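You operate a simulated robot arm through the tools that you are given. There is no shell and no other tool. Be economical: measure what you need, move in short steps, check, and stop when the job is done.

Carry out the task below with a simulated robot arm. There is one attempt and no reset: what you move stays moved.

TASK
Stand the red tin beside the white cloth. It goes on the side that lies toward x -1.0, y +0.0 (a direction in the base frame), with about 3 cm between them.
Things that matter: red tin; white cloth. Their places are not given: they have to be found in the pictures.

It is judged by the outcome, as a careful person would: the job done as asked, and still so three seconds after it is handed in. It fails if anything else is knocked over, pushed out of place, dropped, spilled or broken.

THE ROBOT
A 6-joint arm with a two-finger parallel gripper, fixed in place. Base frame: the origin is at the foot of the arm, x ahead of it, y to its left, z up; the work surface is at about z = 0. Lengths are in mm, angles in degrees, forces in N, time in s.
With the tool pointing down near the work surface it reaches from about 180 to 460 mm from the base axis. Its first joint turns from -70.0 to 70.0 degrees. Payload 1.9 kg.
Tool frame: the origin (TCP) lies between the finger pads and is the grasp point; the fingertips stand 23 mm ahead of it; z points along the fingers, y is the line along which they close. The gripper opens to 94 mm. The fingers are 38 mm wide and 10 mm thick; the gripper's body (54 by 96 mm) begins 39 mm behind the TCP.
Orientation is that of the tool frame in the base frame, as a unit quaternion [x, y, z, w]. With the fingers straight down and closing along the base's y, the tool's x points along the base's -x, its y along +y and its z along -z.

THE INTERFACE
- The arm moves only by the tool move_arm. Its arguments are lists of equal length, an entry for each row: "linear": the shift along the tool's x, y, z in mm, a list of three; "turn": the turn, a rotation vector about the tool's x, y, z in degrees, a list of three; "gripper": the closure, from 0 (fully open) to 1 (shut). In form: {"linear": [[tx, ty, tz], ...], "turn": [[ax, ay, az], ...], "gripper": [gripper, ...]}. A call has 1 to 20 rows; each row is the pose to reach, as a shift and turn from the pose commanded when the call began, along the tool's axes at that moment. A row lasts 0.2 s, in which the tool goes at most 50 mm and 8.6 degrees; a call with a longer step from one row to the next is refused whole, and so is a gripper value outside its range. A pose out of reach is approached as far as the arm can. The call stops where the force on the tool passes 40 N (or 10 N more than at its start, if that is more) or the arm is blocked; 0.2 s more then pass. The fingers move at their own pace (about 108 mm/s each) and stop on an object; they squeeze with about 25 N. The grip force told is the motor's: it shows also when the fingers shut on nothing. Time passes only in rows, and 0.2 s behind the last, so rows that repeat a pose let the fingers close. It gives the time, the measured TCP pose, the force on the tool (base axes), the opening and the grip force at its end, in the units of the frame above (readings bear some noise).
- Cameras (640 x 400 px; columns grow to the right, rows downward): "scene" is fixed at [43.3, 298.1, 434.4]; the picture's right is [-0.88, -0.48, 0.00], its down [-0.23, 0.41, -0.88] and it looks along [0.42, -0.77, -0.47] (base axes); focal length 309 px, centre (320, 200). "wrist" rides on the gripper at [-39, 0, -44] in the tool frame; the picture's right is [0.00, -1.00, 0.00], its down [0.97, 0.00, -0.24] and it looks along [0.24, 0.00, 0.97] (tool axes); focal length 218 px, centre (320, 200).
- capture(camera): a new picture of that camera. No time passes.
- point_at(camera, pixels): for up to 12 pixels [column, row] of the newest picture of that camera ("zoom" is the newest enlarged one), the place [x, y, z] in the base frame of the surface seen there, good to about 2 mm. No time passes.
- zoom(camera, box): a new picture of the part [left, top, right, bottom] of that camera's present view, enlarged. No time passes.
- hand_in(): hands the job in; it is judged then, once.

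Work in short steps. Measure before you move; look again where a grasp or a placing could have gone wrong, and mend it. You have 60 turns and 26 pictures in all, the two below and enlarged ones among them. Open the gripper and draw the arm clear of the work before you hand the job in, unless the task says otherwise; then end with one line.

The tools are called after "Emit:" as name(argument=value, ...) on one line, values as JSON. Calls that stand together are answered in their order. move_arm: Moves the arm, as the interface text tells. Its arguments: {"type":"object","properties":{"linear":{"type":"array","items":{"type":"array","items":{"type":"number"}}},"turn":{"type":"array","items":{"type":"array","items":{"type":"number"}}},"gripper":{"type":"array","items":{"type":"number"}}},"required":["linear","turn","gripper"]} The other tools are called the same way: capture (camera) takes a picture; point_at (camera, pixels) gives the place of the surface under pixels of a picture; zoom (camera, box) takes an enlarged picture of a part of a camera's view; hand_in () hands the job in.

At the start:

```text
time: 0.0
position: [241.1, -174.9, 319.2]
tcp_rot: [0.0, 1.0, 0.0, 0.001]
force: [-0.6, -0.2, -0.6]
opening: 93.9
grip_force: 0.1
```

scene: 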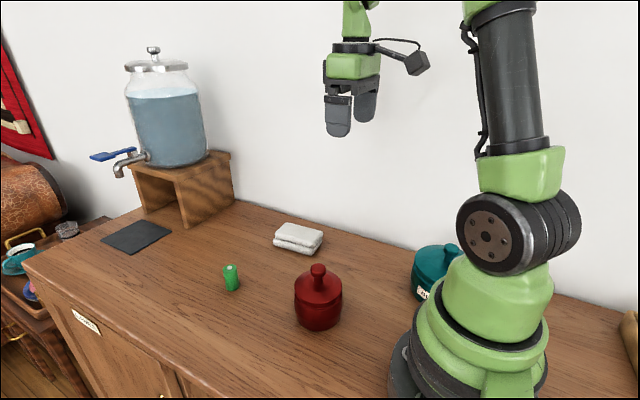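
wrist: 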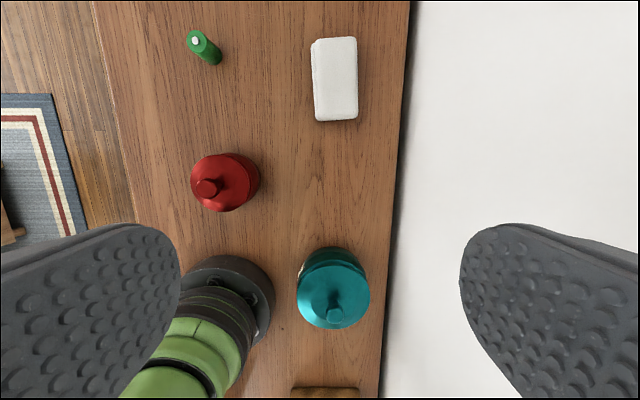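

The red tin is at about scene (318,297) and the cloth at (298,238). I measure points on both, and on the teal tin.

Emit:
point_at(camera="scene", pixels=[[318, 268], [318, 285], [296, 300], [340, 300], [318, 326], [274, 240], [298, 254], [322, 236], [286, 224], [297, 236], [230, 268], [437, 262]])

Emit:
point_at(camera="wrist", pixels=[[207, 187], [240, 170], [190, 180], [260, 180], [313, 40], [356, 40], [316, 119], [357, 117], [335, 80], [335, 310], [330, 250], [205, 40]])

Emit:
zoom(camera="scene", box=[210, 200, 470, 362])

```text
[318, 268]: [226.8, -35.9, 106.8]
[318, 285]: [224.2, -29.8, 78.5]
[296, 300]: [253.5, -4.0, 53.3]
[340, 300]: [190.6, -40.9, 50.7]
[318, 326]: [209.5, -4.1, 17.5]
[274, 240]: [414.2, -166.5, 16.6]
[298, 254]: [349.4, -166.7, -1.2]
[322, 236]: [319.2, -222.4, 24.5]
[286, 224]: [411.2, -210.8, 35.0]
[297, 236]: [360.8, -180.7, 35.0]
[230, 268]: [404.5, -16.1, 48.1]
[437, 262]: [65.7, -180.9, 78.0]
```

```text
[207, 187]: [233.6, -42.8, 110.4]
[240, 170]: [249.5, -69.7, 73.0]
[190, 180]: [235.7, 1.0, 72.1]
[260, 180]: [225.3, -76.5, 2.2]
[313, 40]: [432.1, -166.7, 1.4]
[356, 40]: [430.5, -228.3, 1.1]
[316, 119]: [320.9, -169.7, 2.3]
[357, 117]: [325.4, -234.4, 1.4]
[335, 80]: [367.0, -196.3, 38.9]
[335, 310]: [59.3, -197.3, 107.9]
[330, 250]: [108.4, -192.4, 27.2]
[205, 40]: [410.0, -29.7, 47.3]
```

```text
2.46 times, centred on (340, 281) of scene
```

zoom: 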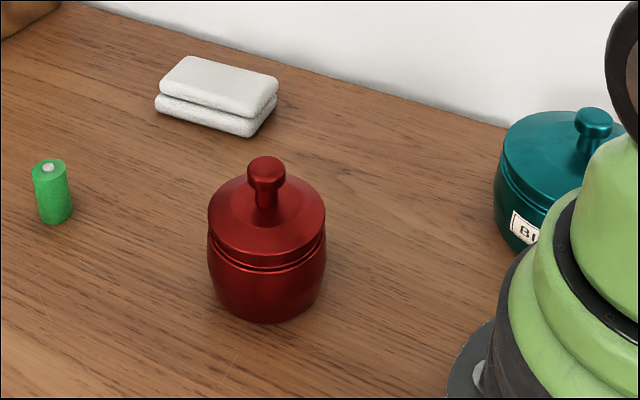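

I profile the tin's front side in the enlarged picture, to find the lid's seam and its widths.

Emit:
point_at(camera="zoom", pixels=[[266, 165], [266, 200], [266, 245], [266, 254], [266, 262], [266, 270], [266, 280], [266, 300], [266, 318], [212, 235], [322, 235], [266, 225]])

Emit:
zoom(camera="wrist", box=[160, 130, 288, 210])

```text
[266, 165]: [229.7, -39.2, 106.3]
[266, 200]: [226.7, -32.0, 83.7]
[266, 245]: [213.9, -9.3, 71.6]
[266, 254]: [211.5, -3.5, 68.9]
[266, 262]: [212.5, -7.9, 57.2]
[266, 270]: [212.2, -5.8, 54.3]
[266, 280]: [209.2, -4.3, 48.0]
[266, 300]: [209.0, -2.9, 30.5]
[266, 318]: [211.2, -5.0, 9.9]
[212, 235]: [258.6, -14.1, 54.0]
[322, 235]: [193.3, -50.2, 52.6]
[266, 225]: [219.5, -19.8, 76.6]
```

```text
5.00 times, centred on (224, 170) of wrist
```

zoom: 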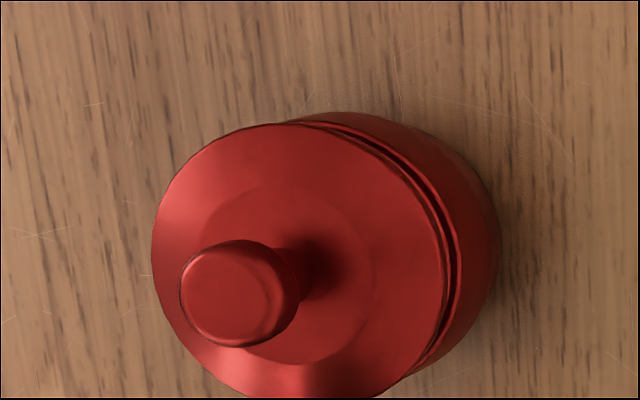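

Tin: axis about (229,-40), about 76 mm across, seam at z≈57, knob top at about 110. The lid may be loose, so I will grip the body, with the tool leaning 30° so the palm clears the knob. First I go to a standoff on the +x side, and check the dark box on the gripper at (415,62).

Emit:
point_at(camera="scene", pixels=[[415, 62], [425, 62], [340, 64], [338, 115]])

Emit:
move_arm(linear=[[-11, 17, 14], [-23, 34, 29], [-34, 51, 44], [-45, 67, 58], [-57, 84, 73], [-68, 101, 88], [-80, 118, 102], [-91, 135, 117]], turn=[[0, 3.75, 0], [0, 7.5, 0], [0, 11.25, 0], [0, 15, 0], [0, 18.75, 0], [0, 22.5, 0], [0, 26.25, 0], [0, 30, 0]], gripper=[0, 0, 0, 0, 0, 0, 0, 0])

Emit:
capture(camera="wrist")

Emit:
capture(camera="scene")

```text
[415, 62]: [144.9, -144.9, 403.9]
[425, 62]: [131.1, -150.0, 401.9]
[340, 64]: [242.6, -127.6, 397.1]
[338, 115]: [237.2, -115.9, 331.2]
```

```text
time: 1.8
position: [333.5, -39.7, 202.2]
tcp_rot: [0.001, 0.966, 0.001, -0.258]
force: [-1.1, 0.6, -0.5]
opening: 93.9
grip_force: 0.1
```

```text
21 pictures are left
```

wrist: 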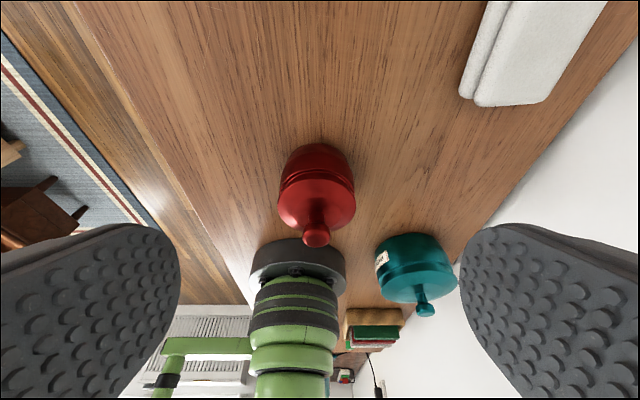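

```text
20 pictures are left
```

scene: 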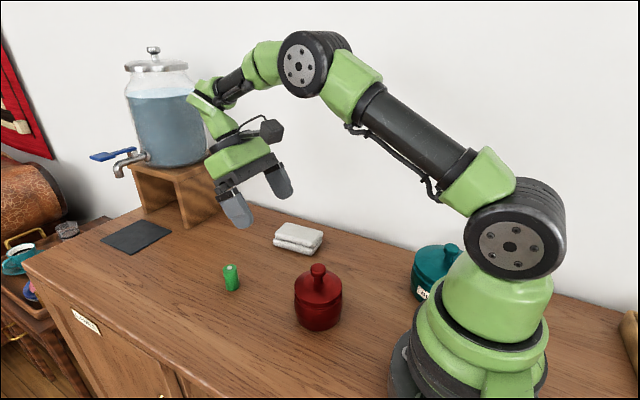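

The grasp side is clear. I measure the tin's sides from here, plus where the dispenser stands, since the wrist leans that way at the goal.

Emit:
point_at(camera="wrist", pixels=[[318, 160], [318, 172], [290, 160], [346, 160], [282, 190], [352, 192], [316, 236], [318, 147]])

Emit:
point_at(camera="scene", pixels=[[234, 190], [190, 228], [205, 140], [165, 110], [118, 170], [180, 180], [300, 220], [205, 105], [185, 70]])

Emit:
zoom(camera="scene", box=[250, 205, 346, 265])

```text
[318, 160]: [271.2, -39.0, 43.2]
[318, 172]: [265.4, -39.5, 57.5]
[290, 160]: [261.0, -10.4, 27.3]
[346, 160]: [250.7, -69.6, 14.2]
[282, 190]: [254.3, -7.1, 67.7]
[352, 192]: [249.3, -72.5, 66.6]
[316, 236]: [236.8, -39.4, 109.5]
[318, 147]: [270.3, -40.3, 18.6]
```

```text
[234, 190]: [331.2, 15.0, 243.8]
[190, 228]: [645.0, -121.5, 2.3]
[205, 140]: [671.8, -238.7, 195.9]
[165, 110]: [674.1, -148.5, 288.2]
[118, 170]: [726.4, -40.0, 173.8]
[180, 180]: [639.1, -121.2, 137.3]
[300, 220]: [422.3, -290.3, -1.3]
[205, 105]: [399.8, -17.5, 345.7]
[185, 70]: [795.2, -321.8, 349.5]
```

```text
6.67 times, centred on (298, 235) of scene
```

zoom: 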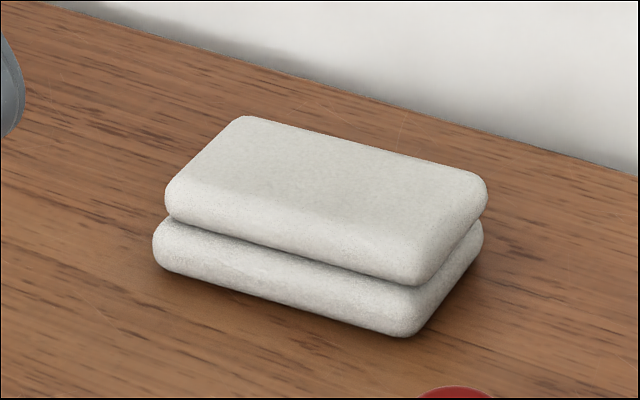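

Body centre about (230,-39), up to about 82 mm wide, so around 6 mm clearance per side. I advance along the tool axis most of the way, then check.

Emit:
move_arm(linear=[[0, 0.3, 25], [0, 0.7, 50], [0, 0.7, 75], [0, 0.7, 95], [0, 0.7, 105], [0, 0.7, 105]], turn=[[0, 0, 0], [0, 0, 0], [0, 0, 0], [0, 0, 0], [0, 0, 0], [0, 0, 0]], gripper=[0, 0, 0, 0, 0, 0])

Emit:
capture(camera="wrist")

Emit:
capture(camera="scene")

```text
time: 3.2
position: [281.0, -38.4, 110.1]
tcp_rot: [-0.001, 0.966, -0.001, -0.257]
force: [0.1, -1.3, -0.2]
opening: 93.8
grip_force: 0.1
```

```text
18 pictures are left
```

wrist: 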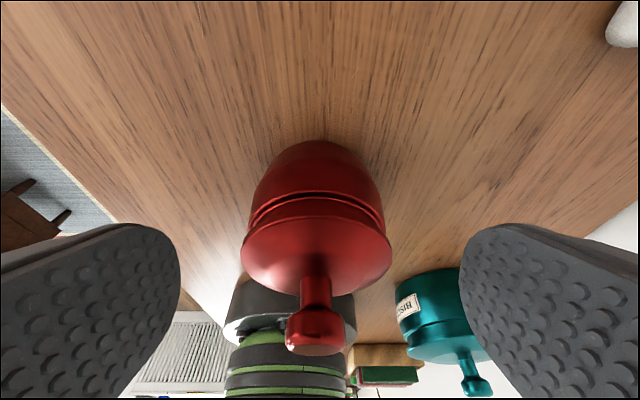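

```text
17 pictures are left
```

scene: 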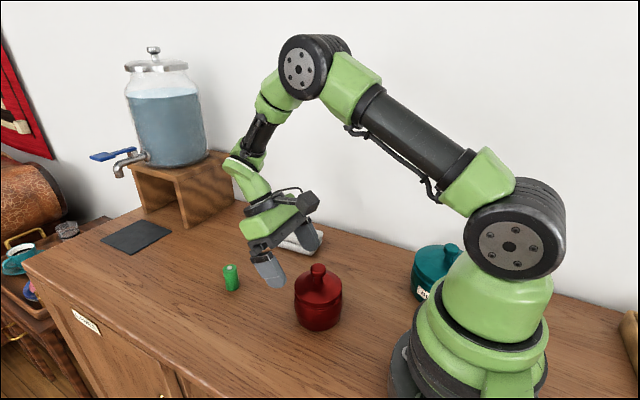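

The tin is at columns 241–392 (middle 316.5), so I shift 1.5 mm toward +y and go in the remaining 72 mm.

Emit:
move_arm(linear=[[0, 1.5, 10], [0, 1.5, 25], [0, 1.5, 40], [0, 1.5, 53], [0, 1.5, 63], [0, 1.5, 72], [0, 1.5, 72]], turn=[[0, 0, 0], [0, 0, 0], [0, 0, 0], [0, 0, 0], [0, 0, 0], [0, 0, 0], [0, 0, 0]], gripper=[0, 0, 0, 0, 0, 0, 0])

Emit:
zoom(camera="scene", box=[220, 180, 412, 300])

Emit:
capture(camera="wrist")

```text
time: 4.8
position: [242.4, -36.7, 48.0]
tcp_rot: [0.0, 0.966, 0.0, -0.258]
force: [-0.2, 0.0, -0.2]
opening: 94.0
grip_force: 0.0
```

```text
3.33 times, centred on (316, 240) of scene
```

zoom: 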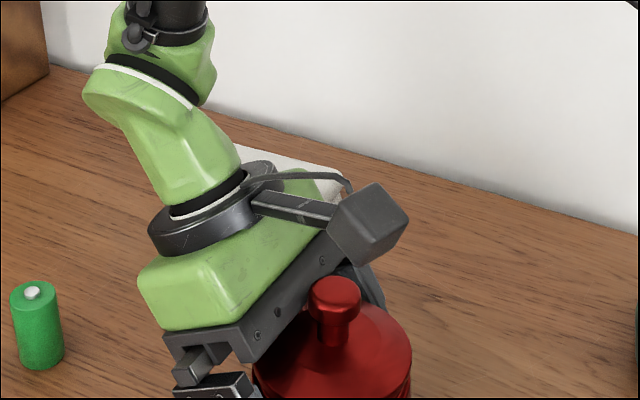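

```text
15 pictures are left
```

wrist: 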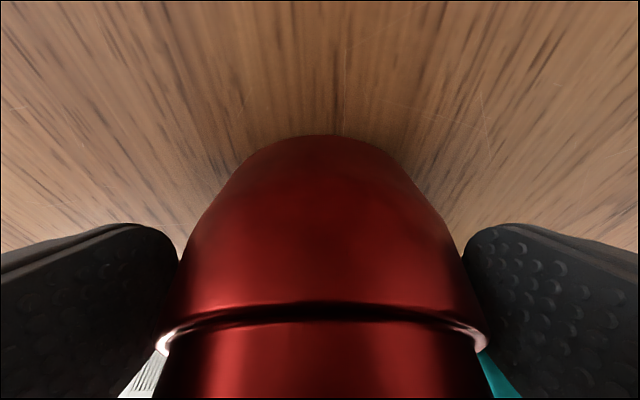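

No contact, and the tin's body is centred between the pads (silhouette 180–465). I close.

Emit:
move_arm(linear=[[0, 0, 0], [0, 0, 0], [0, 0, 0], [0, 0, 0]], turn=[[0, 0, 0], [0, 0, 0], [0, 0, 0], [0, 0, 0]], gripper=[0.2, 0.5, 1, 1])

```text
time: 5.8
position: [245.1, -37.3, 48.2]
tcp_rot: [0.0, 0.966, 0.0, -0.258]
force: [0.5, 0.3, 0.1]
opening: 82.3
grip_force: 25.1
```

Held at 82.3 mm. I lift 40 mm straight up and look.

Emit:
move_arm(linear=[[2.5, 0, -4.3], [7.5, 0, -13], [13.5, 0, -23.4], [20, 0, -34.6], [20, 0, -34.6]], turn=[[0, 0, 0], [0, 0, 0], [0, 0, 0], [0, 0, 0], [0, 0, 0]], gripper=[1, 1, 1, 1, 1])

Emit:
capture(camera="scene")

Emit:
capture(camera="wrist")

```text
time: 7.0
position: [245.6, -36.3, 88.4]
tcp_rot: [0.0, 0.966, 0.0, -0.258]
force: [0.1, 0.1, -2.5]
opening: 81.5
grip_force: 25.0
```

```text
14 pictures are left
```

scene: 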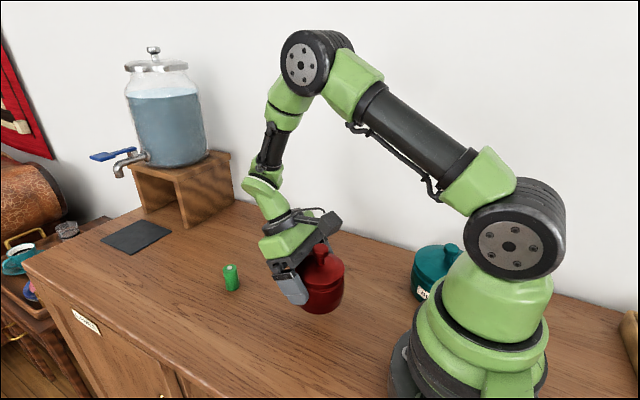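

```text
13 pictures are left
```

wrist: 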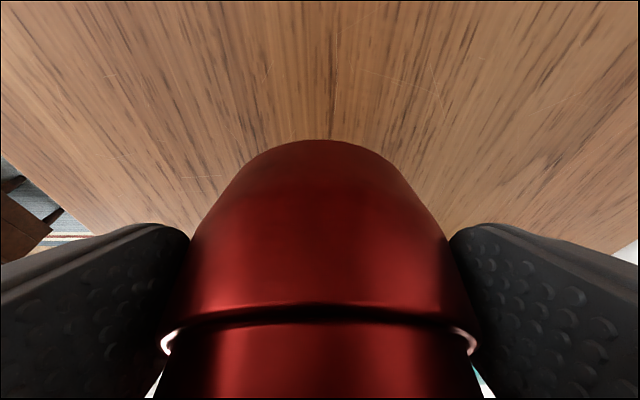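

Lifted level and whole. The cloth's near edge is at x≈322, and its middle is at y≈-200, so the tin's centre should go to about (251,-200). I carry it +21 in x and -163 in y.

Emit:
move_arm(linear=[[-1, -8, -0.5], [-3, -25, -1.7], [-5, -45, -3], [-7.5, -67, -4.3], [-10, -90, -5.8], [-12.5, -112, -7.2], [-15, -133, -8.6], [-17, -150, -9.7], [-18.2, -160, -10.5], [-18.2, -163, -10.5], [-18.2, -163, -10.5]], turn=[[0, 0, 0], [0, 0, 0], [0, 0, 0], [0, 0, 0], [0, 0, 0], [0, 0, 0], [0, 0, 0], [0, 0, 0], [0, 0, 0], [0, 0, 0], [0, 0, 0]], gripper=[1, 1, 1, 1, 1, 1, 1, 1, 1, 1, 1])

Emit:
capture(camera="scene")

Emit:
zoom(camera="scene", box=[250, 170, 410, 270])

```text
time: 9.4
position: [264.8, -200.2, 89.9]
tcp_rot: [-0.001, 0.966, -0.001, -0.257]
force: [0.7, -1.5, -2.5]
opening: 81.2
grip_force: 25.0
```

```text
12 pictures are left
```

scene: 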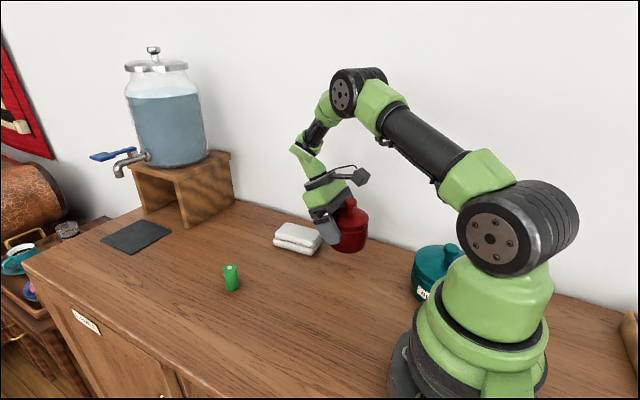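

```text
4.00 times, centred on (330, 220) of scene
```

zoom: 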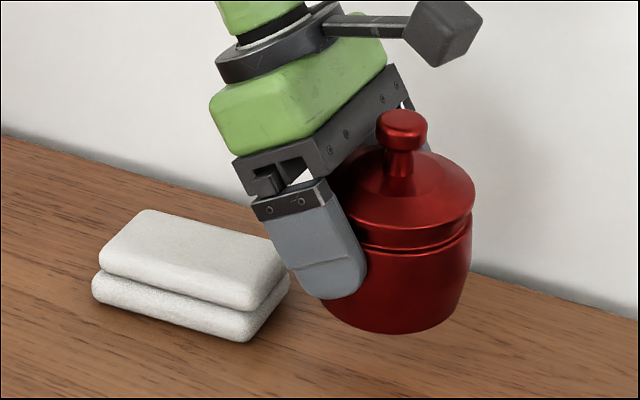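

The tin is level and clear of the cloth. I measure the cloth's near edge and the tin's held surface.

Emit:
point_at(camera="zoom", pixels=[[250, 335], [262, 325], [275, 310], [287, 292], [254, 340], [280, 302], [405, 115], [400, 270], [400, 300], [400, 328], [465, 260]])

```text
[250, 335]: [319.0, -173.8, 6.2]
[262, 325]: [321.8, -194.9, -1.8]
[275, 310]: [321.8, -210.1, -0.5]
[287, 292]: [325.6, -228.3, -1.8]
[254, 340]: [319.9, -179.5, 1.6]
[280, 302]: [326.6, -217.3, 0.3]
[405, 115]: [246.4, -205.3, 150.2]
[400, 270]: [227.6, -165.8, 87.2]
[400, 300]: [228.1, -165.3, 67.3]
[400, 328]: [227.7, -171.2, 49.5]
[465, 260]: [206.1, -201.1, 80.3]
```

Near edge x≈321 and the tin's centre is about 250, so the gap is about 30 mm. I lower 40 mm, slowly at the end.

Emit:
move_arm(linear=[[-4, 0, 6.9], [-9, 0, 15.6], [-14, 0, 24.2], [-17, 0, 29.4], [-18.5, 0, 32], [-19.3, 0, 33.4], [-19.8, 0, 34.2], [-19.8, 0, 34.2]], turn=[[0, 0, 0], [0, 0, 0], [0, 0, 0], [0, 0, 0], [0, 0, 0], [0, 0, 0], [0, 0, 0], [0, 0, 0]], gripper=[1, 1, 1, 1, 1, 1, 1, 1])

Emit:
zoom(camera="scene", box=[250, 180, 410, 280])

```text
time: 11.2
position: [264.7, -200.5, 49.1]
tcp_rot: [0.0, 0.966, 0.001, -0.258]
force: [-0.8, 3.0, 8.5]
opening: 81.2
grip_force: 25.2
```

```text
4.00 times, centred on (330, 230) of scene
```

zoom: 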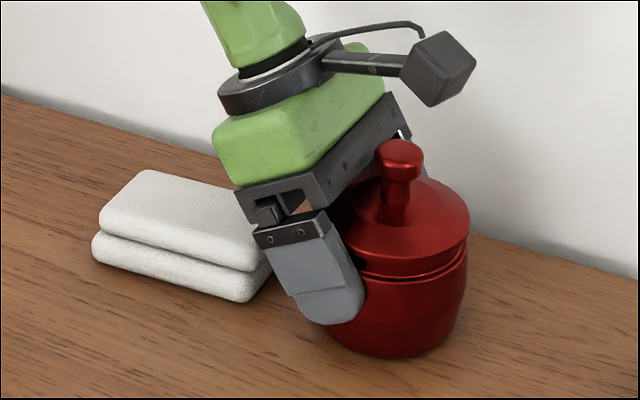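

It rests on the surface (8.5 N upward). I open the fingers.

Emit:
move_arm(linear=[[0, 0, 0], [0, 0, 0], [0, 0, 0], [0, 0, 0], [0, 0, 0]], turn=[[0, 0, 0], [0, 0, 0], [0, 0, 0], [0, 0, 0], [0, 0, 0]], gripper=[0.1, 0.05, 0, 0, 0])

Emit:
capture(camera="wrist")

```text
time: 12.4
position: [264.5, -199.0, 49.7]
tcp_rot: [0.0, 0.966, 0.0, -0.258]
force: [0.6, 0.3, -0.8]
opening: 94.1
grip_force: 0.1
```

```text
9 pictures are left
```

wrist: 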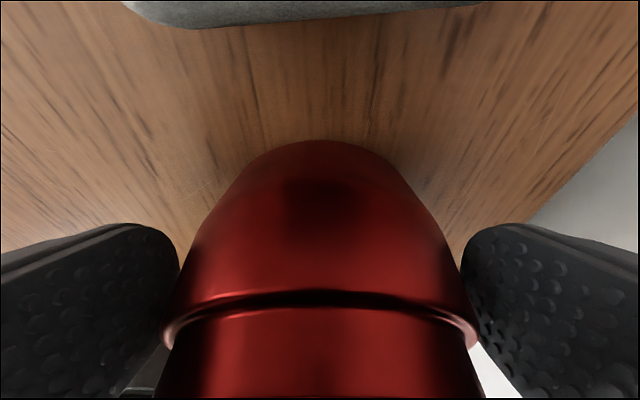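

Both fingers are free of the tin. I back out straight along the tool axis, up and over the cloth.

Emit:
move_arm(linear=[[0, 0, -5], [0, 0, -15], [0, 0, -30], [0, 0, -50], [0, 0, -75], [0, 0, -100], [0, 0, -125], [0, 0, -150], [0, 0, -150]], turn=[[0, 0, 0], [0, 0, 0], [0, 0, 0], [0, 0, 0], [0, 0, 0], [0, 0, 0], [0, 0, 0], [0, 0, 0], [0, 0, 0]], gripper=[0, 0, 0, 0, 0, 0, 0, 0, 0])

Emit:
zoom(camera="scene", box=[250, 170, 410, 270])

Emit:
capture(camera="wrist")

```text
time: 14.4
position: [332.7, -197.0, 168.2]
tcp_rot: [-0.001, 0.966, 0.0, -0.26]
force: [-0.4, 0.2, -0.5]
opening: 94.0
grip_force: 0.1
out of reach, approached as far as the arm can: row 8, 9
```

```text
4.00 times, centred on (330, 220) of scene
```

zoom: 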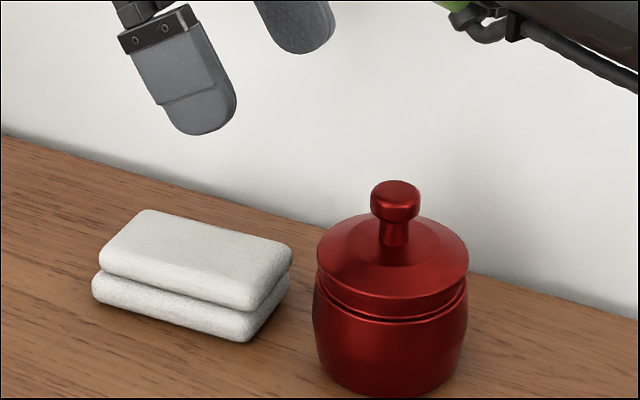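

```text
7 pictures are left
```

wrist: 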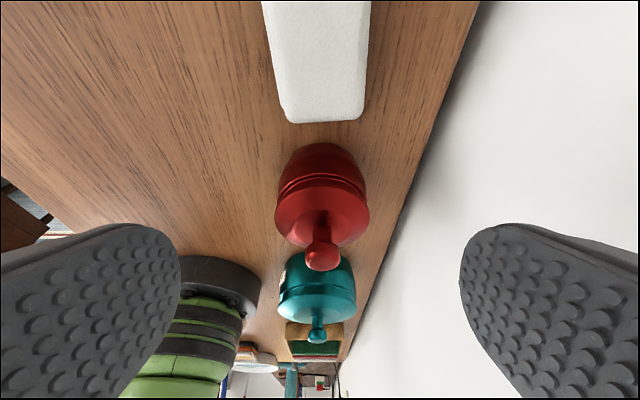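

The tin stands upright with its lid seated. I measure the gap.

Emit:
point_at(camera="wrist", pixels=[[300, 122], [325, 122], [345, 120], [325, 118], [320, 147], [320, 152], [320, 158], [320, 166], [320, 172], [322, 262]])

Emit:
point_at(camera="zoom", pixels=[[395, 190], [390, 320], [390, 350], [390, 385], [252, 336], [316, 330], [464, 320], [280, 300]])

```text
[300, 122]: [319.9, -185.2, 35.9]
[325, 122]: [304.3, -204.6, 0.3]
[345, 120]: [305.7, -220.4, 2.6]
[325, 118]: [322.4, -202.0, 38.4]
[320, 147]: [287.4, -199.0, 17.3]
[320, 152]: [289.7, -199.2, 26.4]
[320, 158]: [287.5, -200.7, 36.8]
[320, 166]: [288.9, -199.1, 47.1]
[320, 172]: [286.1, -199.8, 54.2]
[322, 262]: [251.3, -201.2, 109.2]
```

```text
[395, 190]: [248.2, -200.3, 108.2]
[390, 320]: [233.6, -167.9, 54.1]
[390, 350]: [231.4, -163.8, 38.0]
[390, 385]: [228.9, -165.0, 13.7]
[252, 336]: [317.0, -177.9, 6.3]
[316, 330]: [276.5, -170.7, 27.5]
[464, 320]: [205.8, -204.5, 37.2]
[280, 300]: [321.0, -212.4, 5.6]
```

The tin's edge is at x≈289 and the cloth's at about 319–320, so the gap is about 30 mm. I draw the arm up and away toward +y.

Emit:
move_arm(linear=[[10, 0, -15], [20, 10, -30], [30, 35, -43], [40, 65, -52], [40, 95, -52], [40, 120, -52], [40, 120, -52]], turn=[[0, 0, 0], [0, 0, 0], [0, 0, 0], [0, 0, 0], [0, 0, 0], [0, 0, 0], [0, 0, 0]], gripper=[0, 0, 0, 0, 0, 0, 0])

Emit:
capture(camera="scene")

```text
time: 16.0
position: [325.6, -78.4, 235.3]
tcp_rot: [0.0, 0.966, 0.0, -0.258]
force: [-0.4, 0.4, 0.5]
opening: 94.3
grip_force: 0.2
```

```text
6 pictures are left
```

scene: 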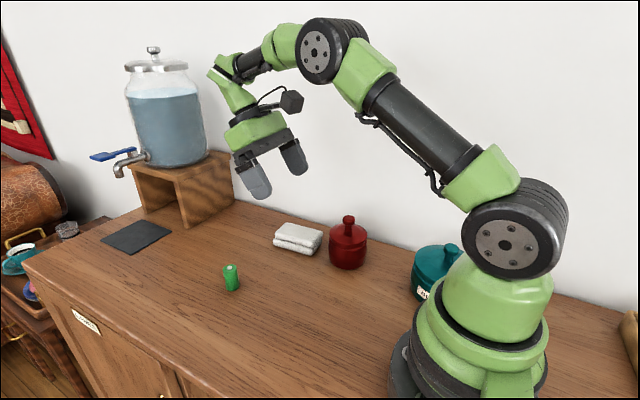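

All is in place, the arm is clear and the gripper is open, so I hand in.

Emit:
hand_in()

```text
The job is handed in.
```

The red tin stands upright beside the white cloth, on its -x side, with a measured gap of about 3 cm. Nothing else was moved, and the arm is clear with the gripper open.
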